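You operate a simulated robot arm through the tools that you are given. There is no shell and no other tool. Be economical: measure what you need, move in short steps, check, and stop when the job is done.

You are at the controls of a simulated robot arm. One attempt, no reset.

## Task
Take the clear cup on the top of the workbench and put it away on the top of the low wooden rack. Then fetch the grey roll from the top of the workbench and set it on the ledge of the pipe bench. Then take the black ring and put it on the ledge of the pipe bench. Keep to this order. Set down upright: clear cup, grey roll.

The check looks at the end state, three seconds after you hand in, the way a careful person would. Anything else that was tipped, shoved, dropped, spilled or broken makes it a failure.

## Robot
A 6-joint arm with a two-finger parallel gripper on a trunk, on a base that drives. Base frame: it is fixed to the floor where the robot stands at the start and does not move with it; the origin is under the middle of the robot, x ahead of it, y to its left, z up. Readings come in m, degrees, newtons and seconds.
With the tool pointing down near the work surface it reaches from about 0.3 to 0.8 m from the robot's upright axis, wherever it stands. Its first joint turns from -166.0 to 166.0 degrees. Places, roughly: black ring (5x5x2 cm) [3.8, 0.4, 0.9]; clear cup [4.25, 0.25, 1]; grey roll [4.25, 0.25, 1]; ledge of the pipe bench (146x12 cm) [1.64, 1.84, 0.8]; top of the low wooden rack (50x24 cm) [2.02, -1, 0.5]. Payload 3.43 kg.
Tool frame: the origin (TCP) lies between the finger pads and is the grasp point; the fingertips stand 0.034 m ahead of it; z points along the fingers, y is the line along which they close. The gripper opens to 0.128 m. The fingers are 0.024 m wide and 0.012 m thick; the gripper's body (0.048 by 0.13 m) begins 0.096 m behind the TCP.
Orientation is that of the tool frame in the base frame, as a unit quaternion [x, y, z, w]. With the fingers straight down and closing along the base's y, the tool's x points along the base's -x, its y along +y and its z along -z.

## Interface
- The arm moves only by the tool step_arm. Its argument "moves" is a list of rows, each a list of 3 entries, a list of its own where there are three numbers: the shift along the tool's x, y, z in m, then the turn, a rotation vector about the tool's x, y, z in degrees, then the finger opening in m, from 0 to 0.128. In form: [[[tx, ty, tz], [wx, wy, wz], grip], ...]. A call has 1 to 20 rows; each row is the pose to reach, as a shift and turn from the pose commanded when the call began, along the tool's axes at that moment. Rows are played at 5 a second. More than 0.05 m and 8.6 degrees between two rows, or a gripper value outside its range, and nothing of the call is played. A pose out of reach is approached as far as the arm can. The call stops where the force on the tool passes 40 N (or 10 N more than at its start, if that is more) or the arm is blocked; 0.2 s more then pass. Each finger travels about 0.045 m/s and halts on what it meets, pressing with about 43 N; the grip force reading is that of the motor and also rises with nothing between the fingers. The clock runs only during rows and for 0.2 s after the last one: add rows that repeat a pose to give the fingers time. The reply holds the time, the measured pose of the TCP, the force on the tool along the base axes, the opening and the grip force, in the units named above and with some noise, with the torque about the TCP (base axes, N m) and any sound that the robot's microphone picked up.
- Cameras (640 x 400 px; columns grow to the right, rows downward): "scene" is now at [0.0325, 0.1601, 1.5337]; the picture's right is [-0.10, -0.99, 0.00], its down [-0.45, 0.05, -0.89] and it looks along [0.88, -0.09, -0.46] (base axes); focal length 263 px, centre (320, 200). "wrist" rides on the gripper at [0.076, -0.011, -0.16] in the tool frame; the picture's right is [0.15, 0.99, 0.00], its down [-0.88, 0.13, -0.46] and it looks along [-0.45, 0.07, 0.89] (tool axes); focal length 234 px, centre (320, 200). There is no depth. A picture from a camera that has moved, and an enlarged one, comes with that camera's place and axes in the base frame and with its lens.
- camera(camera): a new picture of that camera. It takes no simulated time.
- base_move(legs): drives the robot by 1 to 6 legs, each [ahead, turn to the left] in m and degrees, along the robot's own axes; the way and the turn of a leg run together, so that a leg with both is an arc; at most 1.5 m and 180 degrees a leg. The arm and the cameras ride along, it lands a little off, and it stops where it bumps. It gives what a move gives.
- head_to(pan, tilt): turns the head with the scene camera to pan (to the left, within 155 degrees either way) and tilt (down, from -29 to 69), counted from straight ahead of the robot. It gives what a move gives.
- zoom(camera, box): a new picture of the part [left, top, right, bottom] of that camera's present view, enlarged. It takes no simulated time.
- job_done(): hands the job in; it is judged then, once.

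Go step by step. Nothing tells you exact positions but the pictures and the camera data: compare them with the known pose of the tool, close in by small moves and look again before you grip or let go. The budget is 165 turns and 120 pictures, counting those below and the enlarged ones. Unless the task says otherwise, let go and move clear before handing in, and close with one line.

The tools are called after ">>>" as name(argument=value, ...) on one line, values as JSON. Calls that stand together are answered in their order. step_arm: Moves the arm, as the interface text tells. Its arguments: {"type":"object","properties":{"moves":{"type":"array","items":{"type":"array"}}},"required":["moves"]} The other tools are called the same way: base_move (legs) drives the base; head_to (pan, tilt) turns the head that bears the scene camera; camera (camera) takes a picture; zoom (camera, box) takes an enlarged picture of a part of a camera's view; job_done () hands the job in.

At the start:

```text
clock: 0.0
tool_pos: [0.3546, 0.1514, 1.1888]
orientation: [0.0, 1.0, 0.0, 0.001]
wrist_force: [0.3, -1.0, 0.3]
torque: [-0.01, 0.01, 0.02]
finger_gap: 0.1279
grasp_force: 0.2
robot x, y, heading: [0.0051, 0.0113, -0.0]
head pan, tilt: [-6.0, 27.2]
```

scene: 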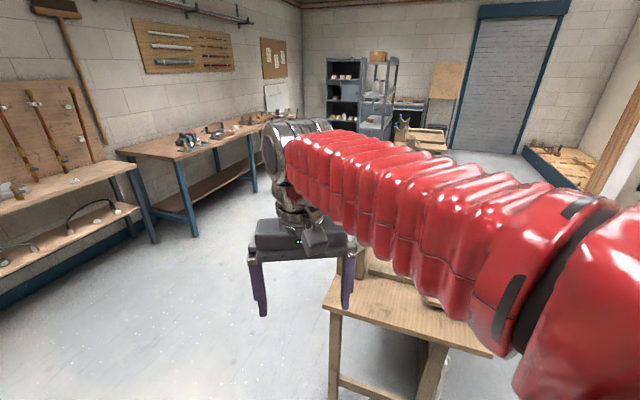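
wrist: 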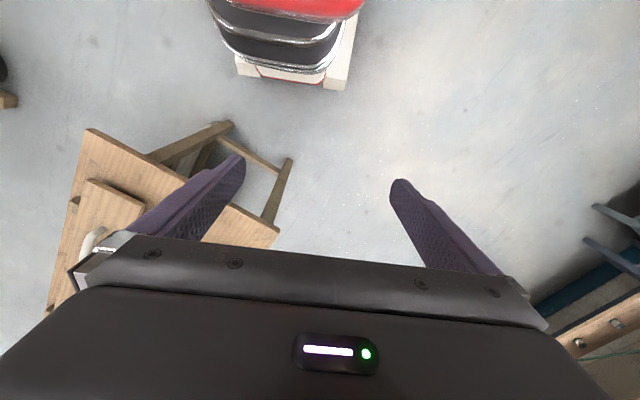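

I see a workshop, with the arm blocking part of the view. I'll look around with the head first.

>>> head_to(pan=20, tilt=15)

>>> camera(camera="scene")

>>> head_to(pan=-50, tilt=25)

>>> camera(camera="scene")

>>> head_to(pan=60, tilt=25)

>>> camera(camera="scene")

```text
clock: 0.9
tool_pos: [0.3535, 0.1512, 1.1892]
orientation: [0.001, 1.0, 0.001, 0.0]
wrist_force: [-0.1, -0.3, 0.4]
torque: [-0.01, -0.02, -0.01]
finger_gap: 0.1281
grasp_force: 0.1
robot x, y, heading: [0.0073, 0.0097, -0.1]
head pan, tilt: [20.0, 15.0]
```

```text
117 pictures are left
camera scene: at [0.0293, 0.2016, 1.5534], right [0.34, -0.94, 0.0], down [-0.24, -0.09, -0.97], along [0.91, 0.33, -0.26], focal length 263 px, centre (320, 200)
```

scene: 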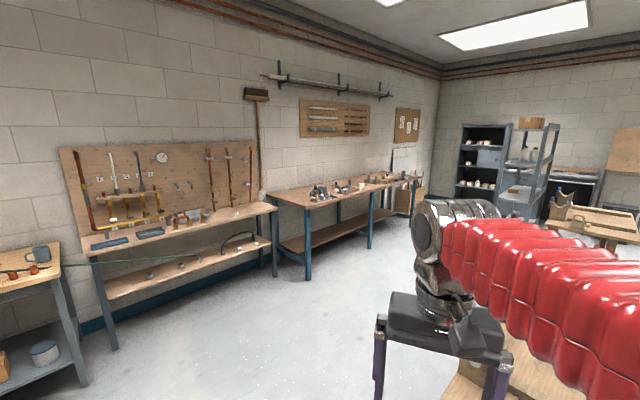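

```text
clock: 2.3
tool_pos: [0.3551, 0.1521, 1.1899]
orientation: [0.001, 1.0, 0.0, 0.001]
wrist_force: [-0.5, 0.0, -0.2]
torque: [0.0, -0.01, 0.02]
finger_gap: 0.1277
grasp_force: 0.0
robot x, y, heading: [-0.0003, 0.0131, 0.1]
head pan, tilt: [-50.0, 25.0]
```

```text
116 pictures are left
camera scene: at [0.0008, 0.0992, 1.5373], right [-0.77, -0.64, 0.0], down [-0.27, 0.32, -0.91], along [0.58, -0.69, -0.42], focal length 263 px, centre (320, 200)
```

scene: 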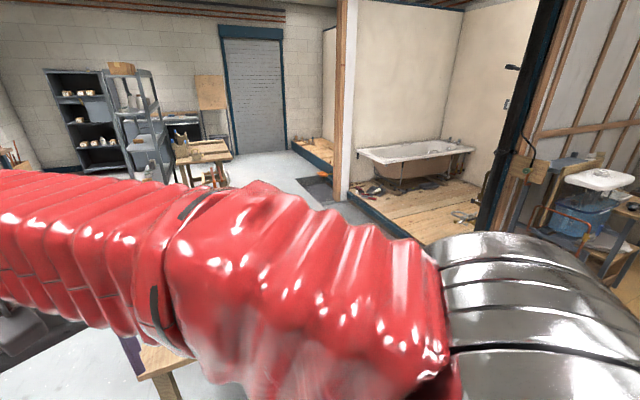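

```text
clock: 4.2
tool_pos: [0.3544, 0.1509, 1.1891]
orientation: [0.001, 1.0, 0.001, 0.0]
wrist_force: [0.3, 0.5, 0.8]
torque: [-0.02, 0.02, 0.01]
finger_gap: 0.128
grasp_force: 0.0
robot x, y, heading: [0.0021, 0.0113, -0.2]
head pan, tilt: [60.0, 25.0]
```

```text
115 pictures are left
camera scene: at [-0.0124, 0.2495, 1.5372], right [0.87, -0.5, 0.0], down [-0.21, -0.37, -0.91], along [0.45, 0.78, -0.42], focal length 263 px, centre (320, 200)
```

scene: 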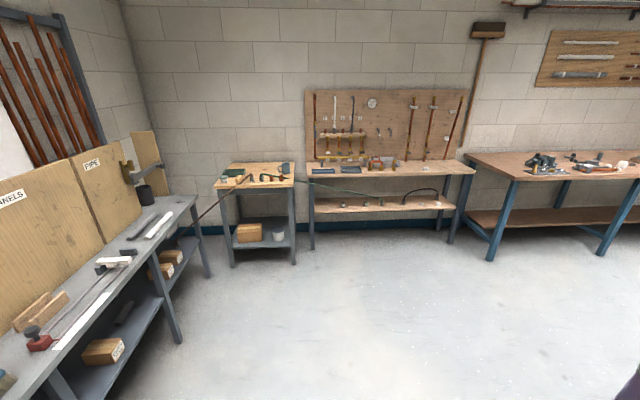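

The benches run along a wall that slants about 30° to my frame. A low wooden table stands right ahead, so I'll drive round it on the left and look again.

>>> base_move(legs=[[0, 35], [1.15, 0], [0, -50]])

>>> head_to(pan=-15, tilt=25)

>>> camera(camera="scene")

>>> head_to(pan=30, tilt=20)

>>> camera(camera="scene")

>>> head_to(pan=-90, tilt=35)

>>> camera(camera="scene")

```text
clock: 17.2
tool_pos: [1.3087, 0.6822, 1.1898]
orientation: [0.139, 0.99, 0.0, 0.0]
wrist_force: [1.1, -1.1, 0.6]
torque: [-0.02, 0.0, -0.05]
finger_gap: 0.1281
grasp_force: 0.0
robot x, y, heading: [0.9371, 0.6561, -15.6]
head pan, tilt: [60.0, 25.0]
```

```text
clock: 18.7
tool_pos: [1.3092, 0.6815, 1.189]
orientation: [0.139, 0.99, 0.0, 0.0]
wrist_force: [-0.2, -0.5, 0.2]
torque: [0.05, 0.01, -0.01]
finger_gap: 0.1279
grasp_force: 0.1
robot x, y, heading: [0.9353, 0.6608, -15.8]
head pan, tilt: [-15.0, 25.0]
```

```text
114 pictures are left
camera scene: at [1.0, 0.7801, 1.5372], right [-0.51, -0.86, 0.0], down [-0.36, 0.22, -0.91], along [0.78, -0.46, -0.42], focal length 263 px, centre (320, 200)
```

scene: 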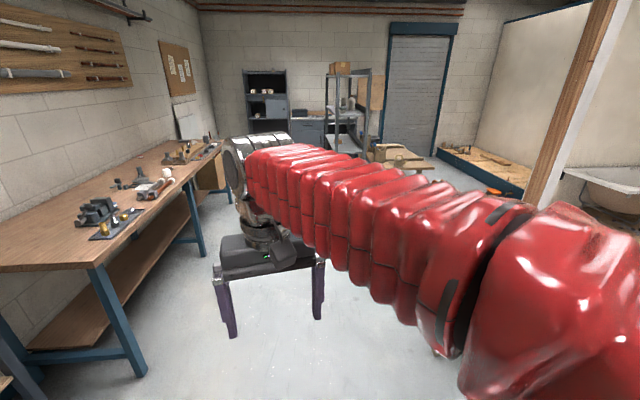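

```text
clock: 19.8
tool_pos: [1.3094, 0.6804, 1.189]
orientation: [0.139, 0.99, -0.001, 0.0]
wrist_force: [1.0, 1.1, -0.6]
torque: [0.0, 0.02, -0.01]
finger_gap: 0.1278
grasp_force: 0.1
robot x, y, heading: [0.9383, 0.658, -16.0]
head pan, tilt: [30.0, 20.0]
```

```text
113 pictures are left
camera scene: at [1.011, 0.85, 1.5453], right [0.25, -0.97, 0.0], down [-0.33, -0.08, -0.94], along [0.91, 0.23, -0.34], focal length 263 px, centre (320, 200)
```

scene: 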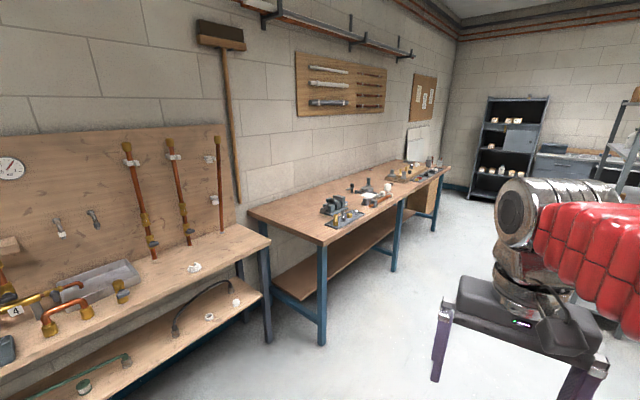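

```text
clock: 21.8
tool_pos: [1.3084, 0.681, 1.1899]
orientation: [0.139, 0.99, 0.0, -0.001]
wrist_force: [0.0, -1.0, -0.7]
torque: [0.01, -0.02, -0.01]
finger_gap: 0.128
grasp_force: 0.0
robot x, y, heading: [0.9392, 0.6575, -15.8]
head pan, tilt: [-90.0, 35.0]
```

```text
112 pictures are left
camera scene: at [0.8969, 0.7423, 1.5215], right [-0.96, 0.27, 0.0], down [0.15, 0.55, -0.82], along [-0.22, -0.79, -0.57], focal length 263 px, centre (320, 200)
```

scene: 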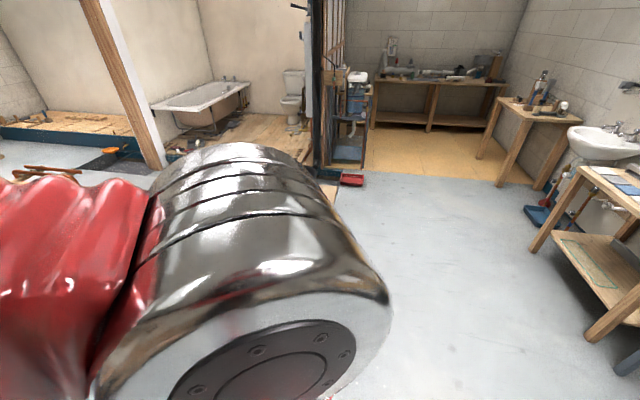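

The long blue-legged workbench ahead-left seems to hold the objects at its far end. I'll drive along it and look closer.

>>> base_move(legs=[[1.4, 0], [0.6, -8]])

>>> head_to(pan=40, tilt=25)

>>> camera(camera="scene")

>>> head_to(pan=-100, tilt=30)

>>> camera(camera="scene")

>>> head_to(pan=-145, tilt=30)

>>> camera(camera="scene")

```text
clock: 34.9
tool_pos: [3.2351, -0.0035, 1.1899]
orientation: [0.223, 0.975, 0.0, 0.0]
wrist_force: [-0.1, 0.3, -1.9]
torque: [0.02, -0.01, -0.01]
finger_gap: 0.1281
grasp_force: 0.0
robot x, y, heading: [2.8632, 0.0376, -25.8]
head pan, tilt: [-90.0, 35.0]
```

```text
clock: 37.0
tool_pos: [3.2351, -0.0036, 1.1897]
orientation: [0.223, 0.975, 0.0, 0.0]
wrist_force: [0.6, -0.2, -0.1]
torque: [-0.02, 0.0, 0.0]
finger_gap: 0.1283
grasp_force: 0.0
robot x, y, heading: [2.862, 0.0382, -25.5]
head pan, tilt: [40.0, 25.0]
```

```text
111 pictures are left
camera scene: at [2.9668, 0.2301, 1.5372], right [0.25, -0.97, 0.0], down [-0.41, -0.1, -0.91], along [0.88, 0.22, -0.42], focal length 263 px, centre (320, 200)
```

scene: 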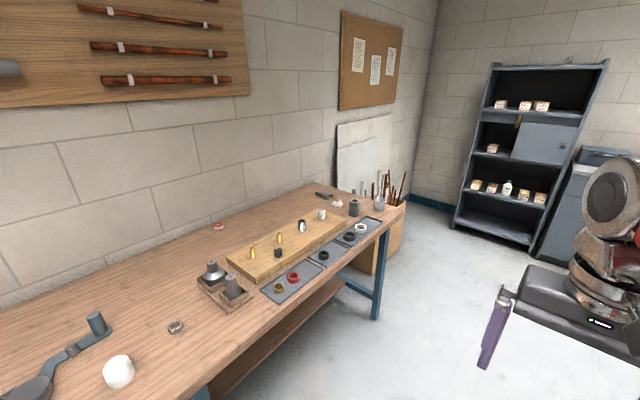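

```text
clock: 39.3
tool_pos: [3.2345, -0.0044, 1.1898]
orientation: [0.224, 0.975, 0.0, 0.0]
wrist_force: [0.8, 0.4, -0.3]
torque: [-0.01, -0.02, -0.01]
finger_gap: 0.128
grasp_force: 0.0
robot x, y, heading: [2.8659, 0.0359, -25.9]
head pan, tilt: [-100.0, 30.0]
```

```text
110 pictures are left
camera scene: at [2.8247, 0.1339, 1.5293], right [-0.81, 0.58, 0.0], down [0.29, 0.41, -0.87], along [-0.51, -0.7, -0.5], focal length 263 px, centre (320, 200)
```

scene: 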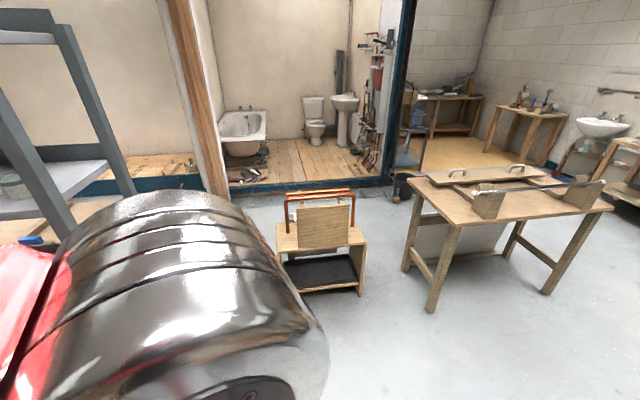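

```text
clock: 40.4
tool_pos: [3.2336, -0.0038, 1.1911]
orientation: [0.223, 0.975, 0.0, 0.0]
wrist_force: [0.2, -1.0, 0.5]
torque: [0.02, 0.0, 0.02]
finger_gap: 0.1282
grasp_force: 0.0
robot x, y, heading: [2.8635, 0.0387, -25.6]
head pan, tilt: [-145.0, 30.0]
```

```text
109 pictures are left
camera scene: at [2.7882, 0.1927, 1.5293], right [-0.16, 0.99, 0.0], down [0.49, 0.08, -0.87], along [-0.85, -0.14, -0.5], focal length 263 px, centre (320, 200)
```

scene: 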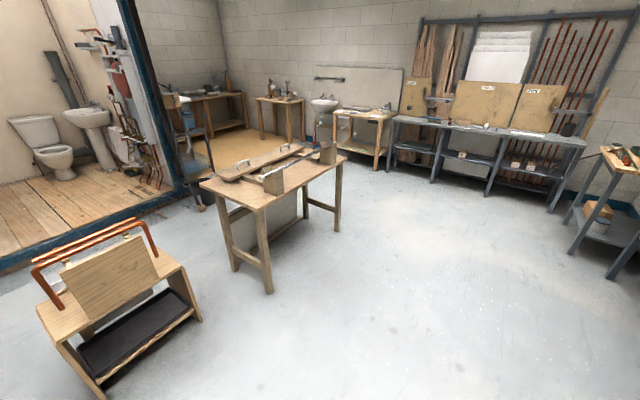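

The low rack is the small stand with the orange frame, behind me to the right. Now I'll look closely at the bench end.

>>> head_to(pan=40, tilt=25)

>>> zoom(camera="scene", box=[230, 170, 400, 300])

>>> zoom(camera="scene", box=[300, 170, 400, 250])

```text
clock: 43.1
tool_pos: [3.2337, -0.0035, 1.19]
orientation: [0.223, 0.975, 0.0, 0.0]
wrist_force: [-0.6, 0.5, 0.9]
torque: [-0.02, 0.02, 0.02]
finger_gap: 0.1278
grasp_force: 0.0
robot x, y, heading: [2.8658, 0.0394, -25.6]
head pan, tilt: [40.0, 25.0]
```

```text
3.08 times, centred on (315, 235) of scene
camera zoom: at [2.9668, 0.2301, 1.5372], right [0.25, -0.97, 0.0], down [-0.41, -0.1, -0.91], along [0.88, 0.22, -0.42], focal length 808 px, centre (335, 92)
```

zoom: 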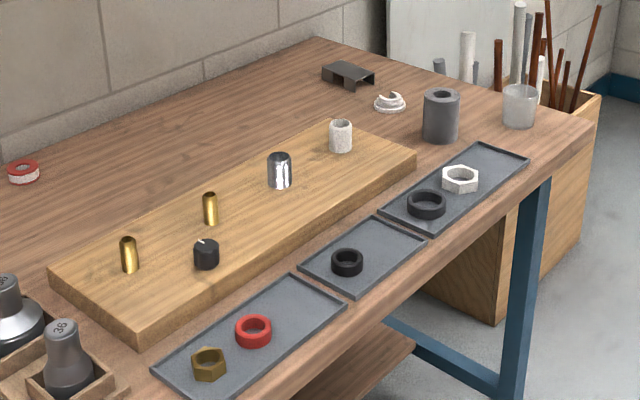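

```text
5.00 times, centred on (350, 210) of scene
camera zoom: at [2.9668, 0.2301, 1.5372], right [0.25, -0.97, 0.0], down [-0.41, -0.1, -0.91], along [0.88, 0.22, -0.42], focal length 1313 px, centre (170, 150)
```

zoom: 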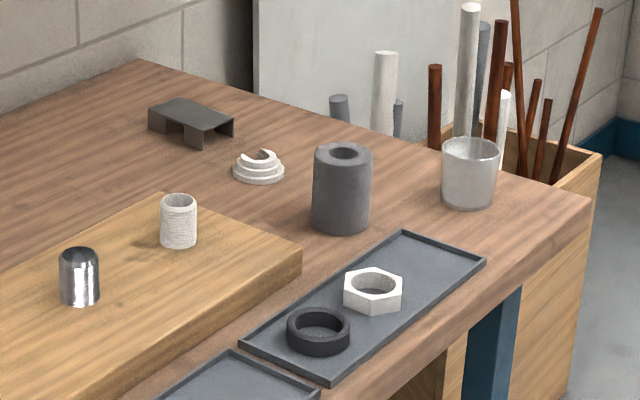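

The clear cup is near (4.25, 0.22), the grey roll near (4.17, 0.35), and two black rings sit in trays at (3.78, 0.42) and (3.94, 0.34). The bench top is at about 0.9. I'll drive alongside the bench and check clearance before turning to face it.

>>> base_move(legs=[[0, 6], [1.02, 0]])

>>> head_to(pan=-85, tilt=40)

>>> camera(camera="scene")

>>> head_to(pan=60, tilt=50)

>>> camera(camera="scene")

```text
clock: 50.5
tool_pos: [4.181, -0.3211, 1.1902]
orientation: [0.182, 0.983, 0.001, 0.0]
wrist_force: [0.7, -0.2, -0.1]
torque: [-0.01, -0.03, 0.08]
finger_gap: 0.1282
grasp_force: 0.1
robot x, y, heading: [3.8087, -0.3142, -20.7]
head pan, tilt: [40.0, 25.0]
```

```text
clock: 52.6
tool_pos: [4.1815, -0.3205, 1.1908]
orientation: [0.181, 0.983, 0.0, 0.0]
wrist_force: [0.5, 0.7, -0.8]
torque: [-0.02, 0.0, -0.01]
finger_gap: 0.128
grasp_force: 0.1
robot x, y, heading: [3.8081, -0.3153, -20.9]
head pan, tilt: [-85.0, 40.0]
```

```text
106 pictures are left
camera scene: at [3.7831, -0.2248, 1.5139], right [-0.96, 0.27, 0.0], down [0.17, 0.62, -0.77], along [-0.21, -0.74, -0.64], focal length 263 px, centre (320, 200)
```

scene: 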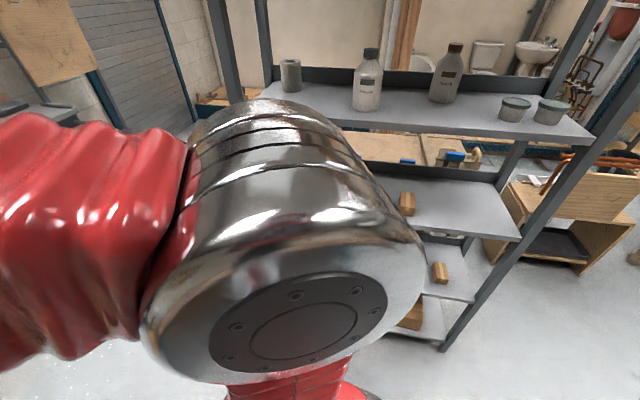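

```text
clock: 54.9
tool_pos: [4.1807, -0.3202, 1.1899]
orientation: [0.181, 0.984, 0.0, 0.001]
wrist_force: [1.3, -0.2, -0.3]
torque: [0.0, 0.0, 0.0]
finger_gap: 0.1278
grasp_force: 0.0
robot x, y, heading: [3.8087, -0.3121, -20.8]
head pan, tilt: [60.0, 50.0]
```

```text
105 pictures are left
camera scene: at [3.8656, -0.0942, 1.4998], right [0.63, -0.77, 0.0], down [-0.59, -0.49, -0.64], along [0.5, 0.41, -0.77], focal length 263 px, centre (320, 200)
```

scene: 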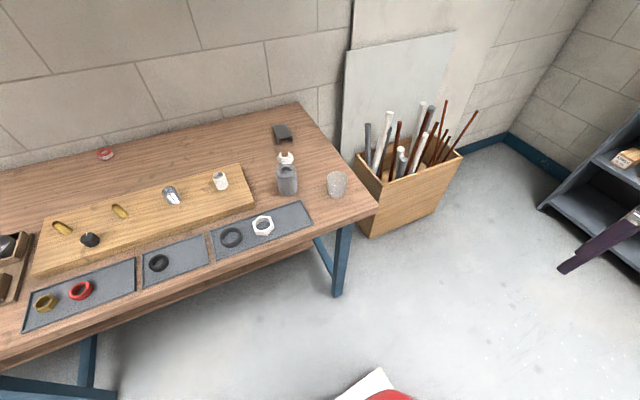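

The cup, roll and rings are all clearly visible now. I'll zoom to measure the two black rings, then turn to face the bench.

>>> zoom(camera="scene", box=[130, 210, 290, 310])

>>> base_move(legs=[[0, 83]])

>>> camera(camera="wrist")

>>> head_to(pan=0, tilt=50)

>>> camera(camera="scene")

```text
4.00 times, centred on (210, 260) of scene
camera zoom: at [3.8656, -0.0942, 1.4998], right [0.63, -0.77, 0.0], down [-0.59, -0.49, -0.64], along [0.5, 0.41, -0.77], focal length 1050 px, centre (760, -40)
```

zoom: 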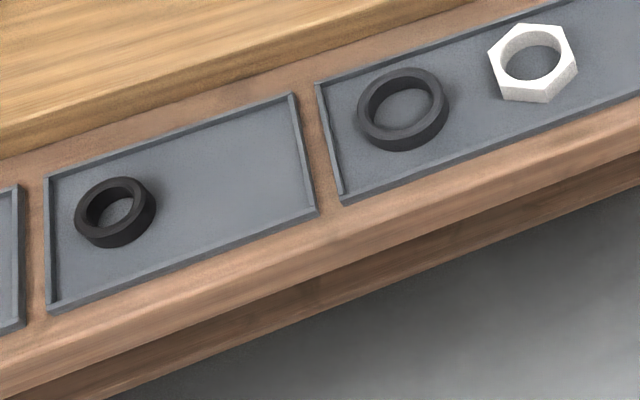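

```text
clock: 60.5
tool_pos: [3.8602, 0.0578, 1.1902]
orientation: [-0.518, 0.855, 0.0, 0.0]
wrist_force: [0.0, 0.3, -0.1]
torque: [0.02, 0.01, -0.01]
finger_gap: 0.128
grasp_force: 0.1
robot x, y, heading: [3.8325, -0.327, 62.5]
head pan, tilt: [60.0, 50.0]
```

```text
103 pictures are left
camera wrist: at [3.8336, -0.0149, 1.3492], right [-0.94, 0.33, 0.0], down [0.29, 0.84, 0.46], along [0.15, 0.43, -0.89], focal length 234 px, centre (320, 200)
```

wrist: 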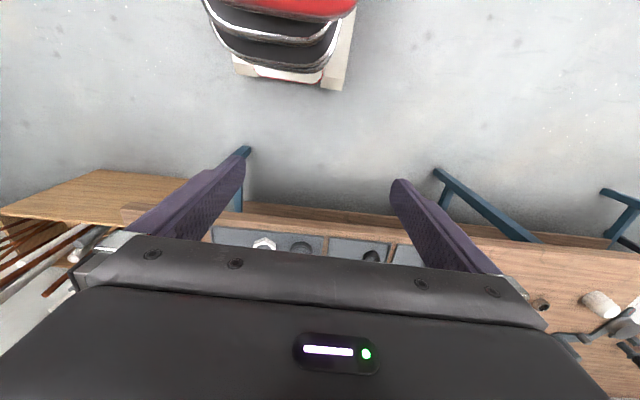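

```text
clock: 61.8
tool_pos: [3.8587, 0.0575, 1.1902]
orientation: [-0.518, 0.855, 0.0, 0.0]
wrist_force: [-0.2, -0.6, -1.5]
torque: [0.01, -0.03, 0.02]
finger_gap: 0.1278
grasp_force: 0.0
robot x, y, heading: [3.8324, -0.3224, 62.5]
head pan, tilt: [0.0, 50.0]
```

```text
102 pictures are left
camera scene: at [3.6986, -0.2351, 1.4997], right [0.89, -0.46, 0.0], down [-0.35, -0.68, -0.64], along [0.3, 0.57, -0.77], focal length 263 px, centre (320, 200)
```

scene: 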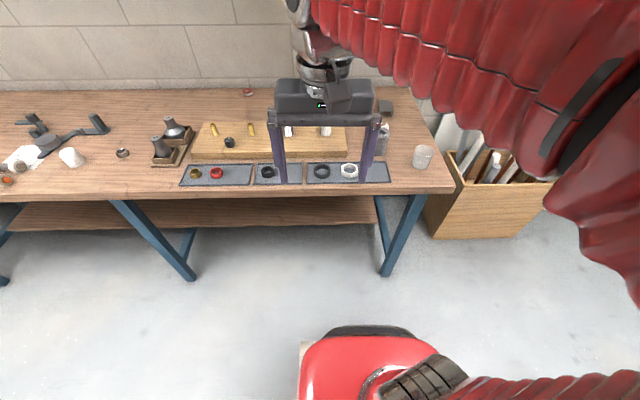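

The smaller, thicker black ring in the middle tray measures about 5 cm and matches the given place. I'll edge slightly closer to the bench, then measure the cup precisely.

>>> base_move(legs=[[0.09, 0]])

>>> head_to(pan=-10, tilt=50)

>>> camera(camera="scene")

```text
clock: 63.0
tool_pos: [3.9019, 0.1399, 1.1918]
orientation: [-0.518, 0.855, 0.0, 0.0]
wrist_force: [-0.6, 0.0, -0.9]
torque: [0.01, -0.03, 0.0]
finger_gap: 0.128
grasp_force: 0.1
robot x, y, heading: [3.8764, -0.245, 62.3]
head pan, tilt: [0.0, 50.0]
```

```text
clock: 63.7
tool_pos: [3.9011, 0.1393, 1.1911]
orientation: [-0.518, 0.856, 0.001, 0.0]
wrist_force: [0.6, 0.4, 0.8]
torque: [-0.02, -0.01, 0.01]
finger_gap: 0.1278
grasp_force: 0.0
robot x, y, heading: [3.8715, -0.2444, 62.5]
head pan, tilt: [-10.0, 50.0]
```

```text
101 pictures are left
camera scene: at [3.7527, -0.1602, 1.4997], right [0.79, -0.61, 0.0], down [-0.47, -0.61, -0.64], along [0.39, 0.51, -0.77], focal length 263 px, centre (320, 200)
```

scene: 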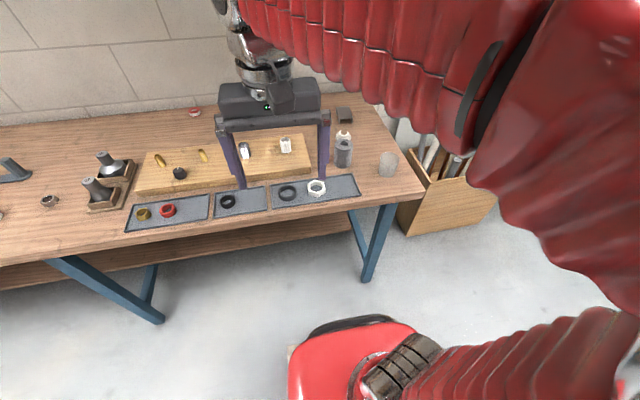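

The cup is at about (4.295, 0.19). I'll move the open gripper above it, well over everything else, and look with the wrist camera.

>>> step_arm(moves=[[[-0.025, -0.036, 0], [0, 0, 0], 0.128], [[-0.05, -0.072, 0], [0, 0, 0], 0.128], [[-0.075, -0.108, 0], [0, 0, 0], 0.128], [[-0.1, -0.144, 0], [0, 0, 0], 0.128], [[-0.125, -0.18, 0], [0, 0, 0], 0.128], [[-0.15, -0.216, 0], [0, 0, 0], 0.128], [[-0.175, -0.252, 0], [0, 0, 0], 0.128], [[-0.2, -0.288, 0], [0, 0, 0], 0.128], [[-0.228, -0.326, 0], [0, 0, 0], 0.128], [[-0.228, -0.326, 0.03], [0, 0, 0], 0.128], [[-0.228, -0.326, 0.06], [0, 0, 0], 0.128], [[-0.228, -0.326, 0.06], [0, 0, 0], 0.128]])

>>> camera(camera="wrist")

>>> camera(camera="scene")

```text
clock: 66.3
tool_pos: [4.2955, 0.1892, 1.1319]
orientation: [-0.517, 0.856, 0.0, -0.001]
wrist_force: [-0.2, -0.6, 0.0]
torque: [0.01, -0.01, -0.02]
finger_gap: 0.1279
grasp_force: 0.1
robot x, y, heading: [3.873, -0.2409, 62.6]
head pan, tilt: [-10.0, 50.0]
```

```text
100 pictures are left
camera wrist: at [4.2707, 0.1174, 1.2904], right [-0.94, 0.33, 0.0], down [0.29, 0.84, 0.46], along [0.15, 0.43, -0.89], focal length 234 px, centre (320, 200)
```

wrist: 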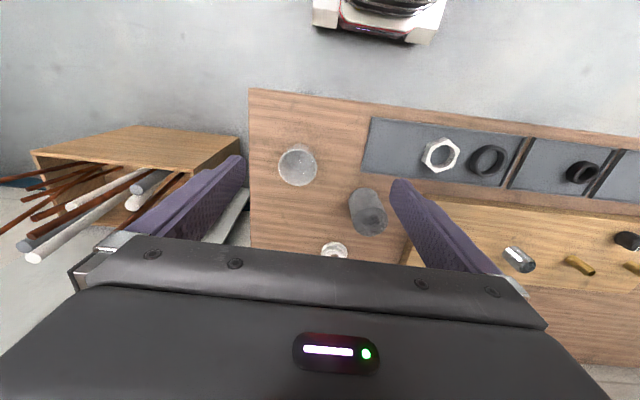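

```text
99 pictures are left
camera scene: at [3.7529, -0.1599, 1.4997], right [0.79, -0.61, 0.0], down [-0.47, -0.61, -0.64], along [0.39, 0.51, -0.77], focal length 263 px, centre (320, 200)
```

scene: 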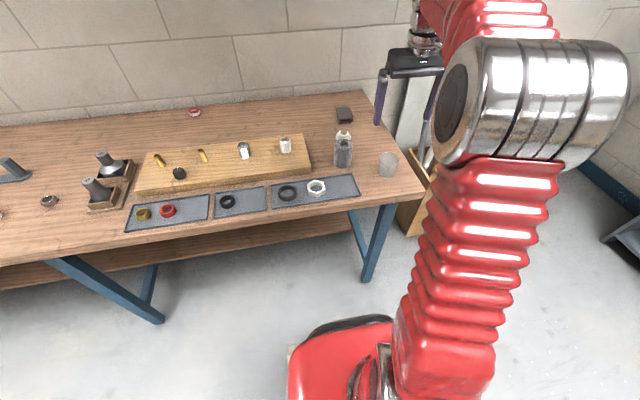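

>>> zoom(camera="wrist", box=[240, 130, 400, 230])

```text
4.00 times, centred on (320, 180) of wrist
camera zoom: at [4.2707, 0.1174, 1.2904], right [-0.94, 0.33, 0.0], down [0.29, 0.84, 0.46], along [0.15, 0.43, -0.89], focal length 937 px, centre (320, 280)
```

zoom: 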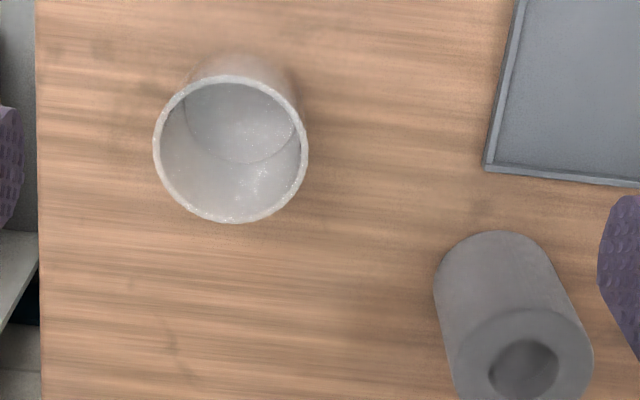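

The wrist view puts the cup at about (4.34, 0.216), roughly 5.7 cm across and 6 cm tall. I'll centre over it and look again.

>>> step_arm(moves=[[[-0.022, -0.014, 0], [0, 0, 0], 0.128], [[-0.0436, -0.0274, 0], [0, 0, 0], 0.128], [[-0.0436, -0.0274, 0.04], [0, 0, 0], 0.128], [[-0.0436, -0.0274, 0.06], [0, 0, 0], 0.128], [[-0.0436, -0.0274, 0.06], [0, 0, 0], 0.128]])

>>> camera(camera="wrist")

```text
clock: 67.5
tool_pos: [4.3395, 0.2189, 1.0716]
orientation: [-0.518, 0.856, 0.0, 0.001]
wrist_force: [0.0, -0.1, 0.0]
torque: [0.0, 0.03, 0.02]
finger_gap: 0.128
grasp_force: 0.1
robot x, y, heading: [3.8751, -0.243, 62.8]
head pan, tilt: [-10.0, 50.0]
```

```text
97 pictures are left
camera wrist: at [4.3142, 0.1459, 1.2299], right [-0.94, 0.33, 0.0], down [0.29, 0.84, 0.46], along [0.15, 0.43, -0.89], focal length 234 px, centre (320, 200)
```

wrist: 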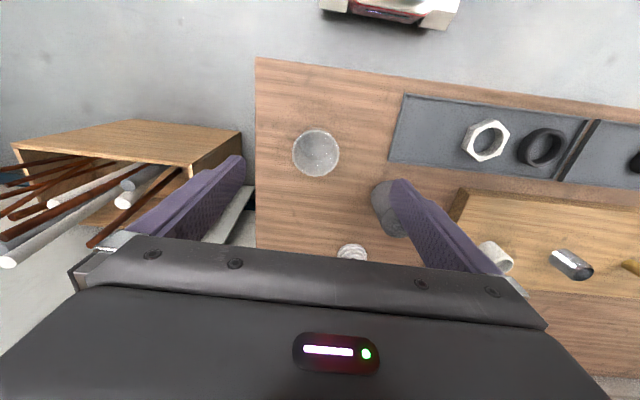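

Nicely centred, and the roll stays clear of the right finger. I'll descend around the cup.

>>> step_arm(moves=[[[0, -0.006, 0.03], [0, 0, 0], 0.128], [[0, -0.006, 0.06], [0, 0, 0], 0.128], [[0, -0.006, 0.09], [0, 0, 0], 0.128], [[0, -0.006, 0.11], [0, 0, 0], 0.128], [[0, -0.006, 0.121], [0, 0, 0], 0.128], [[0, -0.006, 0.121], [0, 0, 0], 0.128]])

>>> camera(camera="wrist")

>>> zoom(camera="scene", box=[320, 100, 440, 200])

```text
clock: 68.9
tool_pos: [4.3446, 0.2173, 0.9493]
orientation: [-0.518, 0.855, 0.0, 0.001]
wrist_force: [0.5, 0.3, -0.2]
torque: [-0.01, 0.01, 0.0]
finger_gap: 0.1281
grasp_force: 0.1
robot x, y, heading: [3.8755, -0.2416, 62.4]
head pan, tilt: [-10.0, 50.0]
```

```text
96 pictures are left
camera wrist: at [4.3195, 0.1436, 1.1084], right [-0.94, 0.33, 0.0], down [0.29, 0.84, 0.46], along [0.15, 0.43, -0.89], focal length 234 px, centre (320, 200)
```

wrist: 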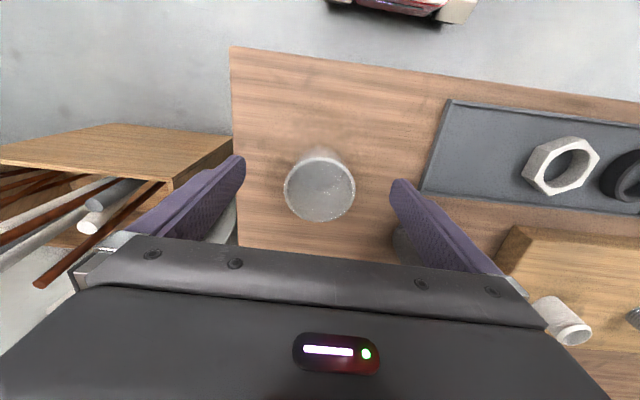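

```text
4.00 times, centred on (380, 150) of scene
camera zoom: at [3.7529, -0.1599, 1.4997], right [0.79, -0.61, 0.0], down [-0.47, -0.61, -0.64], along [0.39, 0.51, -0.77], focal length 1050 px, centre (80, 400)
```

zoom: 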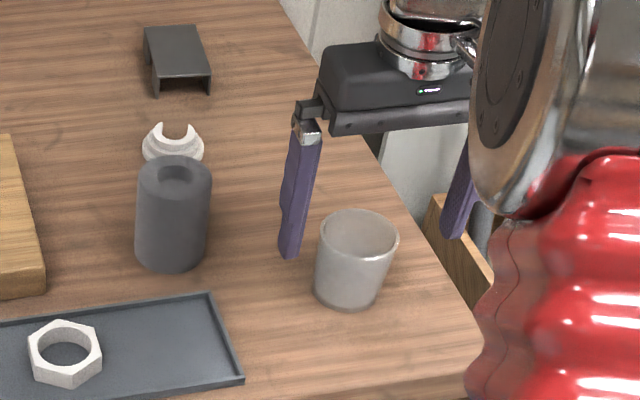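

Comparing the two cameras shows the bench top is lower than I assumed, at about 0.84, with the cup rim at about 0.91. The cup is about 6.5 cm wide at (4.349, 0.229), so I'll shift slightly and go lower.

>>> step_arm(moves=[[[-0.013, 0.001, 0.0], [0, 0, 0], 0.128], [[-0.013, 0.001, 0.025], [0, 0, 0], 0.128], [[-0.013, 0.001, 0.045], [0, 0, 0], 0.128], [[-0.013, 0.001, 0.055], [0, 0, 0], 0.128], [[-0.013, 0.001, 0.055], [0, 0, 0], 0.128]])

>>> camera(camera="wrist")

>>> zoom(camera="scene", box=[320, 100, 440, 200])

```text
clock: 70.1
tool_pos: [4.3507, 0.2259, 0.8945]
orientation: [-0.518, 0.856, -0.001, 0.0]
wrist_force: [-0.2, 0.0, 0.2]
torque: [0.04, 0.02, -0.01]
finger_gap: 0.1279
grasp_force: 0.1
robot x, y, heading: [3.8747, -0.2395, 62.7]
head pan, tilt: [-10.0, 50.0]
```

```text
94 pictures are left
camera wrist: at [4.3259, 0.1532, 1.0531], right [-0.94, 0.33, 0.0], down [0.29, 0.84, 0.46], along [0.15, 0.43, -0.89], focal length 234 px, centre (320, 200)
```

wrist: 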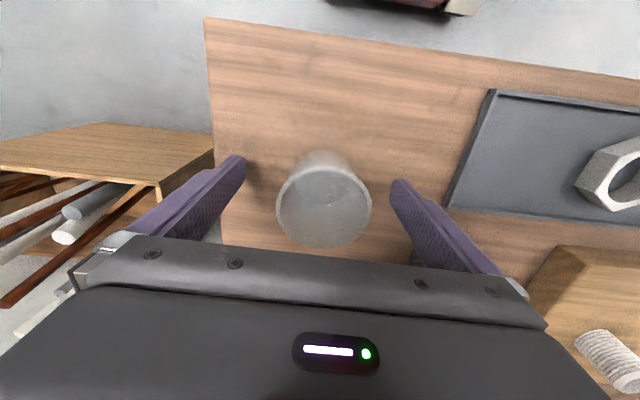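

```text
4.00 times, centred on (380, 150) of scene
camera zoom: at [3.7529, -0.1598, 1.4997], right [0.79, -0.61, 0.0], down [-0.47, -0.61, -0.64], along [0.39, 0.51, -0.77], focal length 1050 px, centre (80, 400)
```

zoom: 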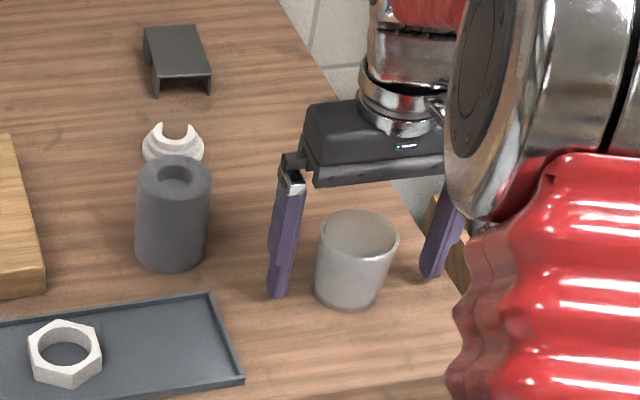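

The fingers straddle the cup evenly. I'll close gently.

>>> step_arm(moves=[[[0, 0, 0], [0, 0, 0], 0.1], [[0, 0, 0], [0, 0, 0], 0.08], [[0, 0, 0], [0, 0, 0], 0.065], [[0, 0, 0], [0, 0, 0], 0.058], [[0, 0, 0], [0, 0, 0], 0.054], [[0, 0, 0], [0, 0, 0], 0.054], [[0, 0, 0], [0, 0, 0], 0.054], [[0, 0, 0], [0, 0, 0], 0.054], [[0, 0, 0], [0, 0, 0], 0.054]])

>>> camera(camera="wrist")

```text
clock: 72.1
tool_pos: [4.3516, 0.2251, 0.8947]
orientation: [-0.519, 0.855, 0.0, 0.0]
wrist_force: [0.2, 1.5, 0.5]
torque: [0.0, -0.01, 0.01]
finger_gap: 0.0642
grasp_force: 42.8
robot x, y, heading: [3.8778, -0.2461, 62.4]
head pan, tilt: [-10.0, 50.0]
```

```text
92 pictures are left
camera wrist: at [4.3259, 0.1532, 1.0532], right [-0.94, 0.33, 0.0], down [0.29, 0.84, 0.46], along [0.15, 0.43, -0.89], focal length 234 px, centre (320, 200)
```

wrist: 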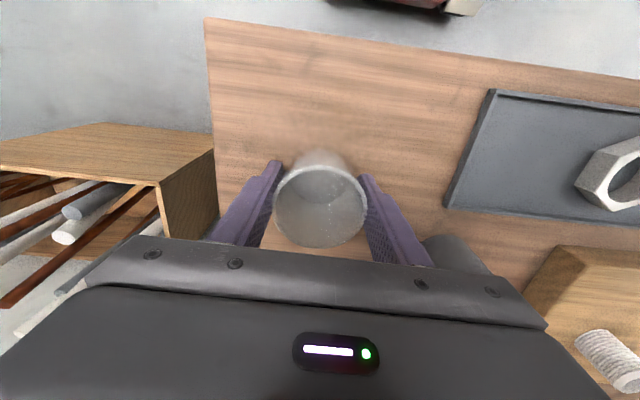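

The cup is gripped at 6.4 cm. I'll lift it, pull it back in close to the robot and check.

>>> step_arm(moves=[[[0, 0, -0.02], [0, 0, 0], 0.054], [[0, 0, -0.05], [0, 0, 0], 0.054], [[0, 0, -0.09], [0, 0, 0], 0.054], [[0, 0, -0.13], [0, 0, 0], 0.054], [[0, 0, -0.17], [0, 0, 0], 0.054], [[0, 0, -0.21], [0, 0, 0], 0.054], [[0.02, 0.03, -0.24], [0, 0, 0], 0.054], [[0.05, 0.06, -0.26], [0, 0, 0], 0.054], [[0.08, 0.09, -0.28], [0, 0, 0], 0.054], [[0.11, 0.12, -0.29], [0, 0, 0], 0.054], [[0.14, 0.15, -0.29], [0, 0, 0], 0.054], [[0.17, 0.18, -0.29], [0, 0, 0], 0.054], [[0.2, 0.21, -0.29], [0, 0, 0], 0.054], [[0.22, 0.24, -0.29], [0, 0, 0], 0.054], [[0.24, 0.27, -0.29], [0, 0, 0], 0.054], [[0.26, 0.3, -0.29], [0, 0, 0], 0.054], [[0.27, 0.33, -0.29], [0, 0, 0], 0.054], [[0.28, 0.36, -0.29], [0, 0, 0], 0.054], [[0.28, 0.36, -0.29], [0, 0, 0], 0.054]])

>>> camera(camera="wrist")

```text
clock: 76.1
tool_pos: [3.9035, 0.1438, 1.1837]
orientation: [-0.518, 0.855, 0.0, 0.0]
wrist_force: [-0.6, -0.2, -1.0]
torque: [0.01, 0.01, 0.01]
finger_gap: 0.0645
grasp_force: 42.7
robot x, y, heading: [3.8727, -0.241, 62.6]
head pan, tilt: [-10.0, 50.0]
```

```text
91 pictures are left
camera wrist: at [3.8788, 0.0708, 1.343], right [-0.94, 0.33, 0.0], down [0.29, 0.84, 0.46], along [0.15, 0.43, -0.89], focal length 234 px, centre (320, 200)
```

wrist: 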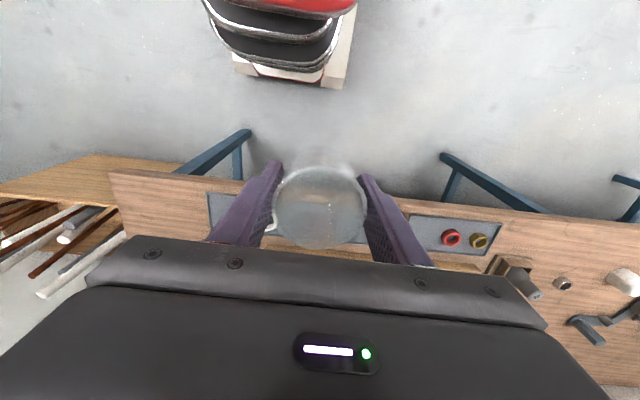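

The cup is held securely. I'll back off, drive along the corridor between bench and shelf unit, then look at the rack.

>>> base_move(legs=[[-0.12, 0], [0, 88], [1.0, 0], [0, 60]])

>>> head_to(pan=25, tilt=35)

>>> camera(camera="scene")

```text
clock: 93.1
tool_pos: [2.6917, -0.1416, 1.1849]
orientation: [0.972, 0.235, 0.0, 0.001]
wrist_force: [0.6, 0.9, 0.1]
torque: [-0.02, 0.0, 0.0]
finger_gap: 0.0643
grasp_force: 42.3
robot x, y, heading: [2.9341, 0.1714, -152.9]
head pan, tilt: [-10.0, 50.0]
```

```text
clock: 94.1
tool_pos: [2.6918, -0.1417, 1.1832]
orientation: [0.972, 0.234, 0.0, 0.0]
wrist_force: [0.6, 0.7, -0.2]
torque: [-0.03, 0.02, -0.02]
finger_gap: 0.0644
grasp_force: 42.9
robot x, y, heading: [2.928, 0.1724, -153.0]
head pan, tilt: [25.0, 35.0]
```

```text
90 pictures are left
camera scene: at [3.0004, -0.0088, 1.5214], right [-0.79, 0.61, 0.0], down [0.35, 0.45, -0.82], along [-0.5, -0.65, -0.57], focal length 263 px, centre (320, 200)
```

scene: 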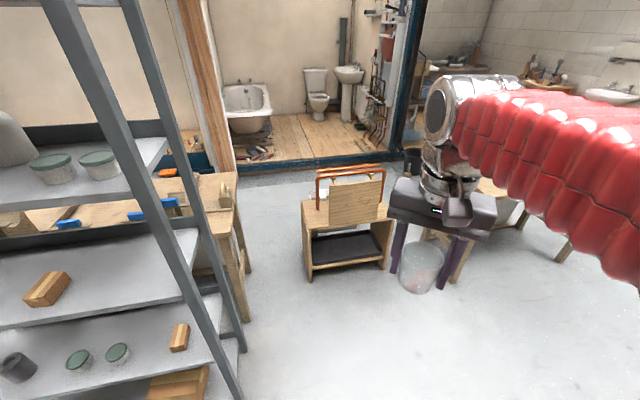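

>>> zoom(camera="scene", box=[280, 150, 408, 290])

```text
2.86 times, centred on (344, 220) of scene
camera zoom: at [3.0004, -0.0088, 1.5214], right [-0.79, 0.61, 0.0], down [0.35, 0.45, -0.82], along [-0.5, -0.65, -0.57], focal length 750 px, centre (251, 143)
```

zoom: 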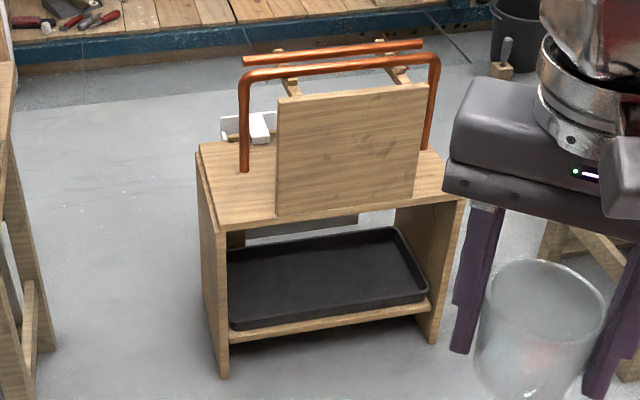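

The rack top is free at its left front corner beside the standing board, and I take its height to be about 0.55. I'll drive up in front of that corner.

>>> base_move(legs=[[0, 24], [0.76, 0], [0, 22]])

>>> head_to(pan=15, tilt=52)

>>> camera(camera="scene")

>>> camera(camera="wrist")

```text
clock: 102.7
tool_pos: [2.5175, -0.8115, 1.1852]
orientation: [0.8, 0.6, 0.0, 0.0]
wrist_force: [0.4, 0.3, -0.3]
torque: [-0.02, 0.0, -0.02]
finger_gap: 0.0644
grasp_force: 43.0
robot x, y, heading: [2.4459, -0.4182, -106.8]
head pan, tilt: [25.0, 35.0]
```

```text
clock: 103.5
tool_pos: [2.5178, -0.8113, 1.1862]
orientation: [0.801, 0.598, 0.0, 0.0]
wrist_force: [-0.4, -1.2, -0.4]
torque: [-0.01, 0.0, -0.06]
finger_gap: 0.0643
grasp_force: 43.0
robot x, y, heading: [2.4451, -0.422, -106.5]
head pan, tilt: [15.0, 52.0]
```

```text
88 pictures are left
camera scene: at [2.6102, -0.4807, 1.4971], right [-1.0, 0.03, 0.0], down [0.02, 0.79, -0.62], along [-0.02, -0.62, -0.79], focal length 263 px, centre (320, 200)
```

scene: 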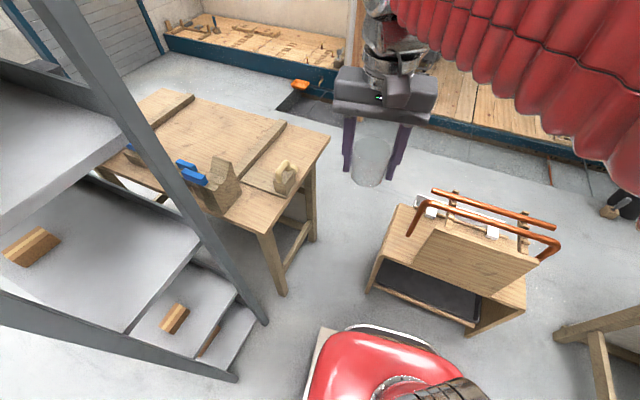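

```text
87 pictures are left
camera wrist: at [2.5273, -0.7355, 1.3439], right [0.99, -0.14, 0.0], down [-0.12, -0.88, 0.46], along [-0.06, -0.45, -0.89], focal length 234 px, centre (320, 200)
```

wrist: 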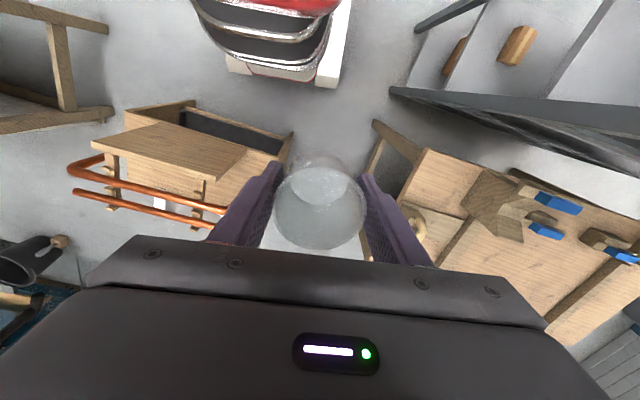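

>>> zoom(camera="scene", box=[350, 170, 580, 340])

>>> zoom(camera="wrist", box=[60, 90, 310, 250])

```text
2.35 times, centred on (465, 255) of scene
camera zoom: at [2.6102, -0.4807, 1.4971], right [-1.0, 0.03, 0.0], down [0.02, 0.79, -0.62], along [-0.02, -0.62, -0.79], focal length 618 px, centre (-21, 71)
```

zoom: 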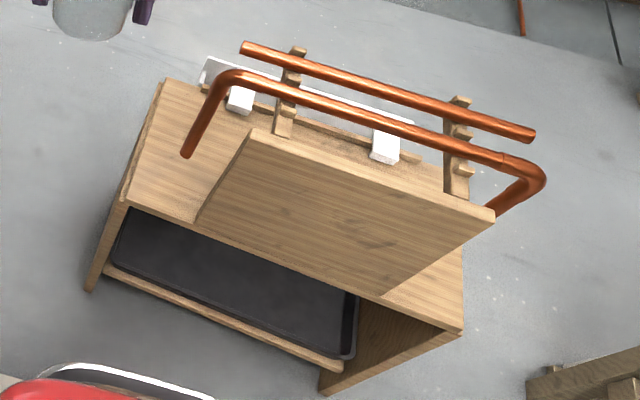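

```text
2.50 times, centred on (185, 170) of wrist
camera zoom: at [2.5273, -0.7355, 1.3439], right [0.99, -0.14, 0.0], down [-0.12, -0.88, 0.46], along [-0.06, -0.45, -0.89], focal length 585 px, centre (658, 275)
```

zoom: 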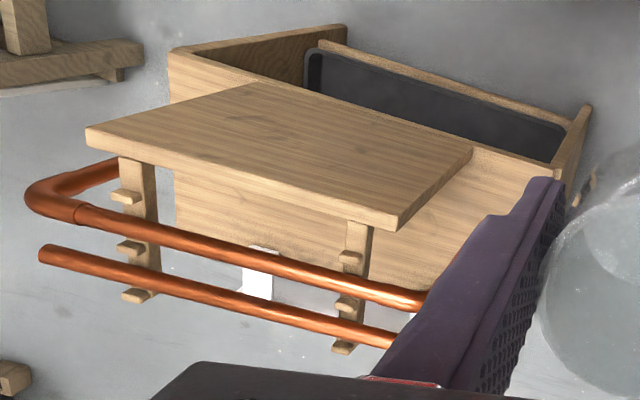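

The rack top is at about 0.50 with the free front-left spot near (2.274, −0.982). I'll rotate the gripper about 99° so the fingers close front-to-back, and bring the cup above that spot.

>>> step_arm(moves=[[[-0.02, -0.016, 0], [0, 0, 8.3], 0.054], [[-0.04, -0.031, 0], [0, 0, 16.6], 0.054], [[-0.06, -0.047, 0], [0, 0, 24.9], 0.054], [[-0.08, -0.062, 0], [0, 0, 33.2], 0.054], [[-0.1, -0.078, 0], [0, 0, 41.5], 0.054], [[-0.12, -0.094, 0], [0, 0, 49.8], 0.054], [[-0.14, -0.11, 0], [0, 0, 58.1], 0.054], [[-0.16, -0.125, 0], [0, 0, 66.4], 0.054], [[-0.18, -0.14, 0], [0, 0, 74.7], 0.054], [[-0.2, -0.155, 0], [0, 0, 83], 0.054], [[-0.22, -0.17, 0], [0, 0, 91.3], 0.054], [[-0.2325, -0.186, 0], [0, 0, 99.3], 0.054], [[-0.2325, -0.186, 0], [0, 0, 99.3], 0.054]])

>>> camera(camera="wrist")

>>> camera(camera="scene")

```text
clock: 106.2
tool_pos: [2.2722, -0.9816, 1.1837]
orientation: [0.975, -0.223, 0.0, 0.0]
wrist_force: [-0.5, -1.1, -1.1]
torque: [0.01, 0.03, 0.02]
finger_gap: 0.0646
grasp_force: 43.5
robot x, y, heading: [2.4458, -0.4191, -106.7]
head pan, tilt: [15.0, 52.0]
```

```text
84 pictures are left
camera wrist: at [2.3446, -1.004, 1.343], right [-0.3, -0.95, 0.0], down [-0.85, 0.27, 0.46], along [-0.44, 0.14, -0.89], focal length 234 px, centre (320, 200)
```

wrist: 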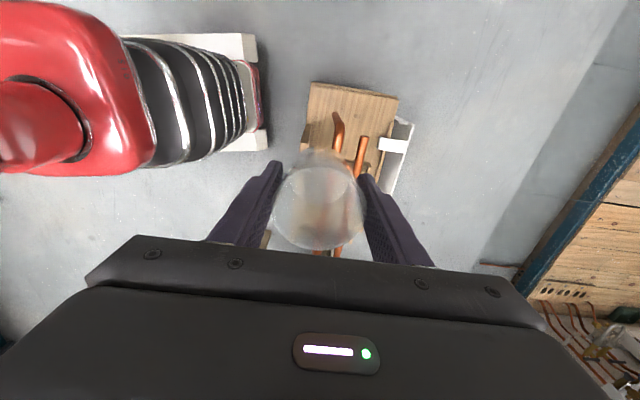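

```text
83 pictures are left
camera scene: at [2.6101, -0.481, 1.4971], right [-1.0, 0.03, 0.0], down [0.02, 0.79, -0.62], along [-0.02, -0.62, -0.79], focal length 263 px, centre (320, 200)
```

scene: 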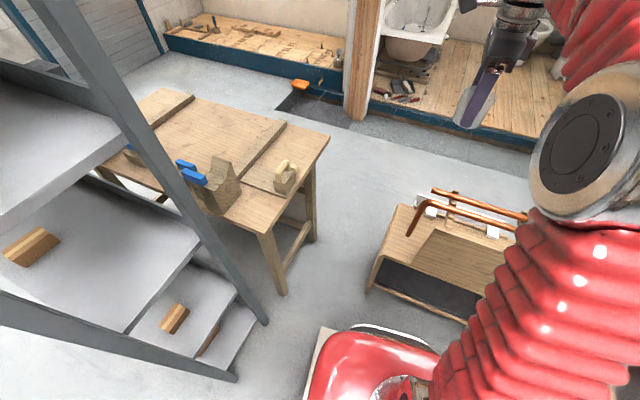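

>>> zoom(camera="wrist", box=[280, 70, 440, 170])

>>> zoom(camera="scene", box=[360, 170, 520, 310])

```text
4.00 times, centred on (360, 120) of wrist
camera zoom: at [2.3446, -1.004, 1.343], right [-0.3, -0.95, 0.0], down [-0.85, 0.27, 0.46], along [-0.44, 0.14, -0.89], focal length 937 px, centre (160, 520)
```

zoom: 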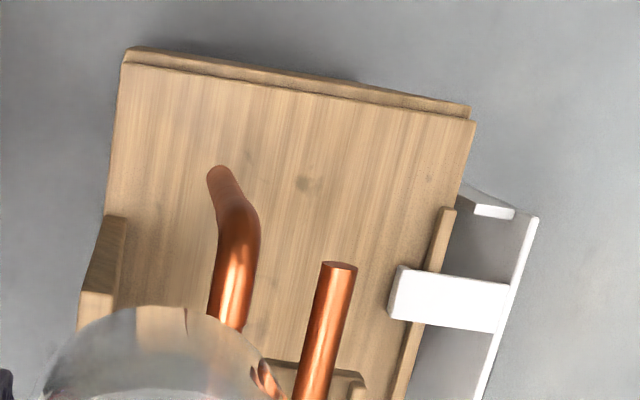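

```text
2.86 times, centred on (440, 240) of scene
camera zoom: at [2.6101, -0.481, 1.4971], right [-1.0, 0.03, 0.0], down [0.02, 0.79, -0.62], along [-0.02, -0.62, -0.79], focal length 750 px, centre (-23, 86)
```

zoom: 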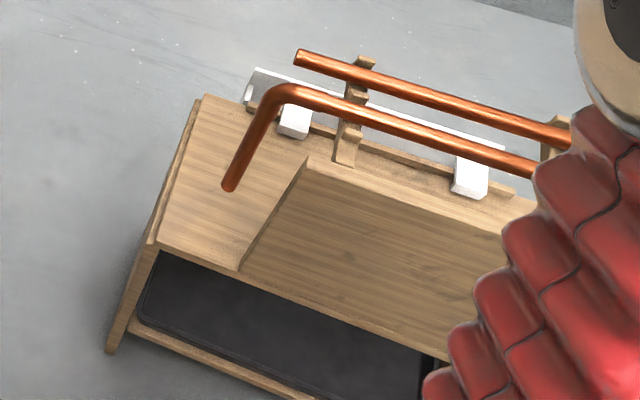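

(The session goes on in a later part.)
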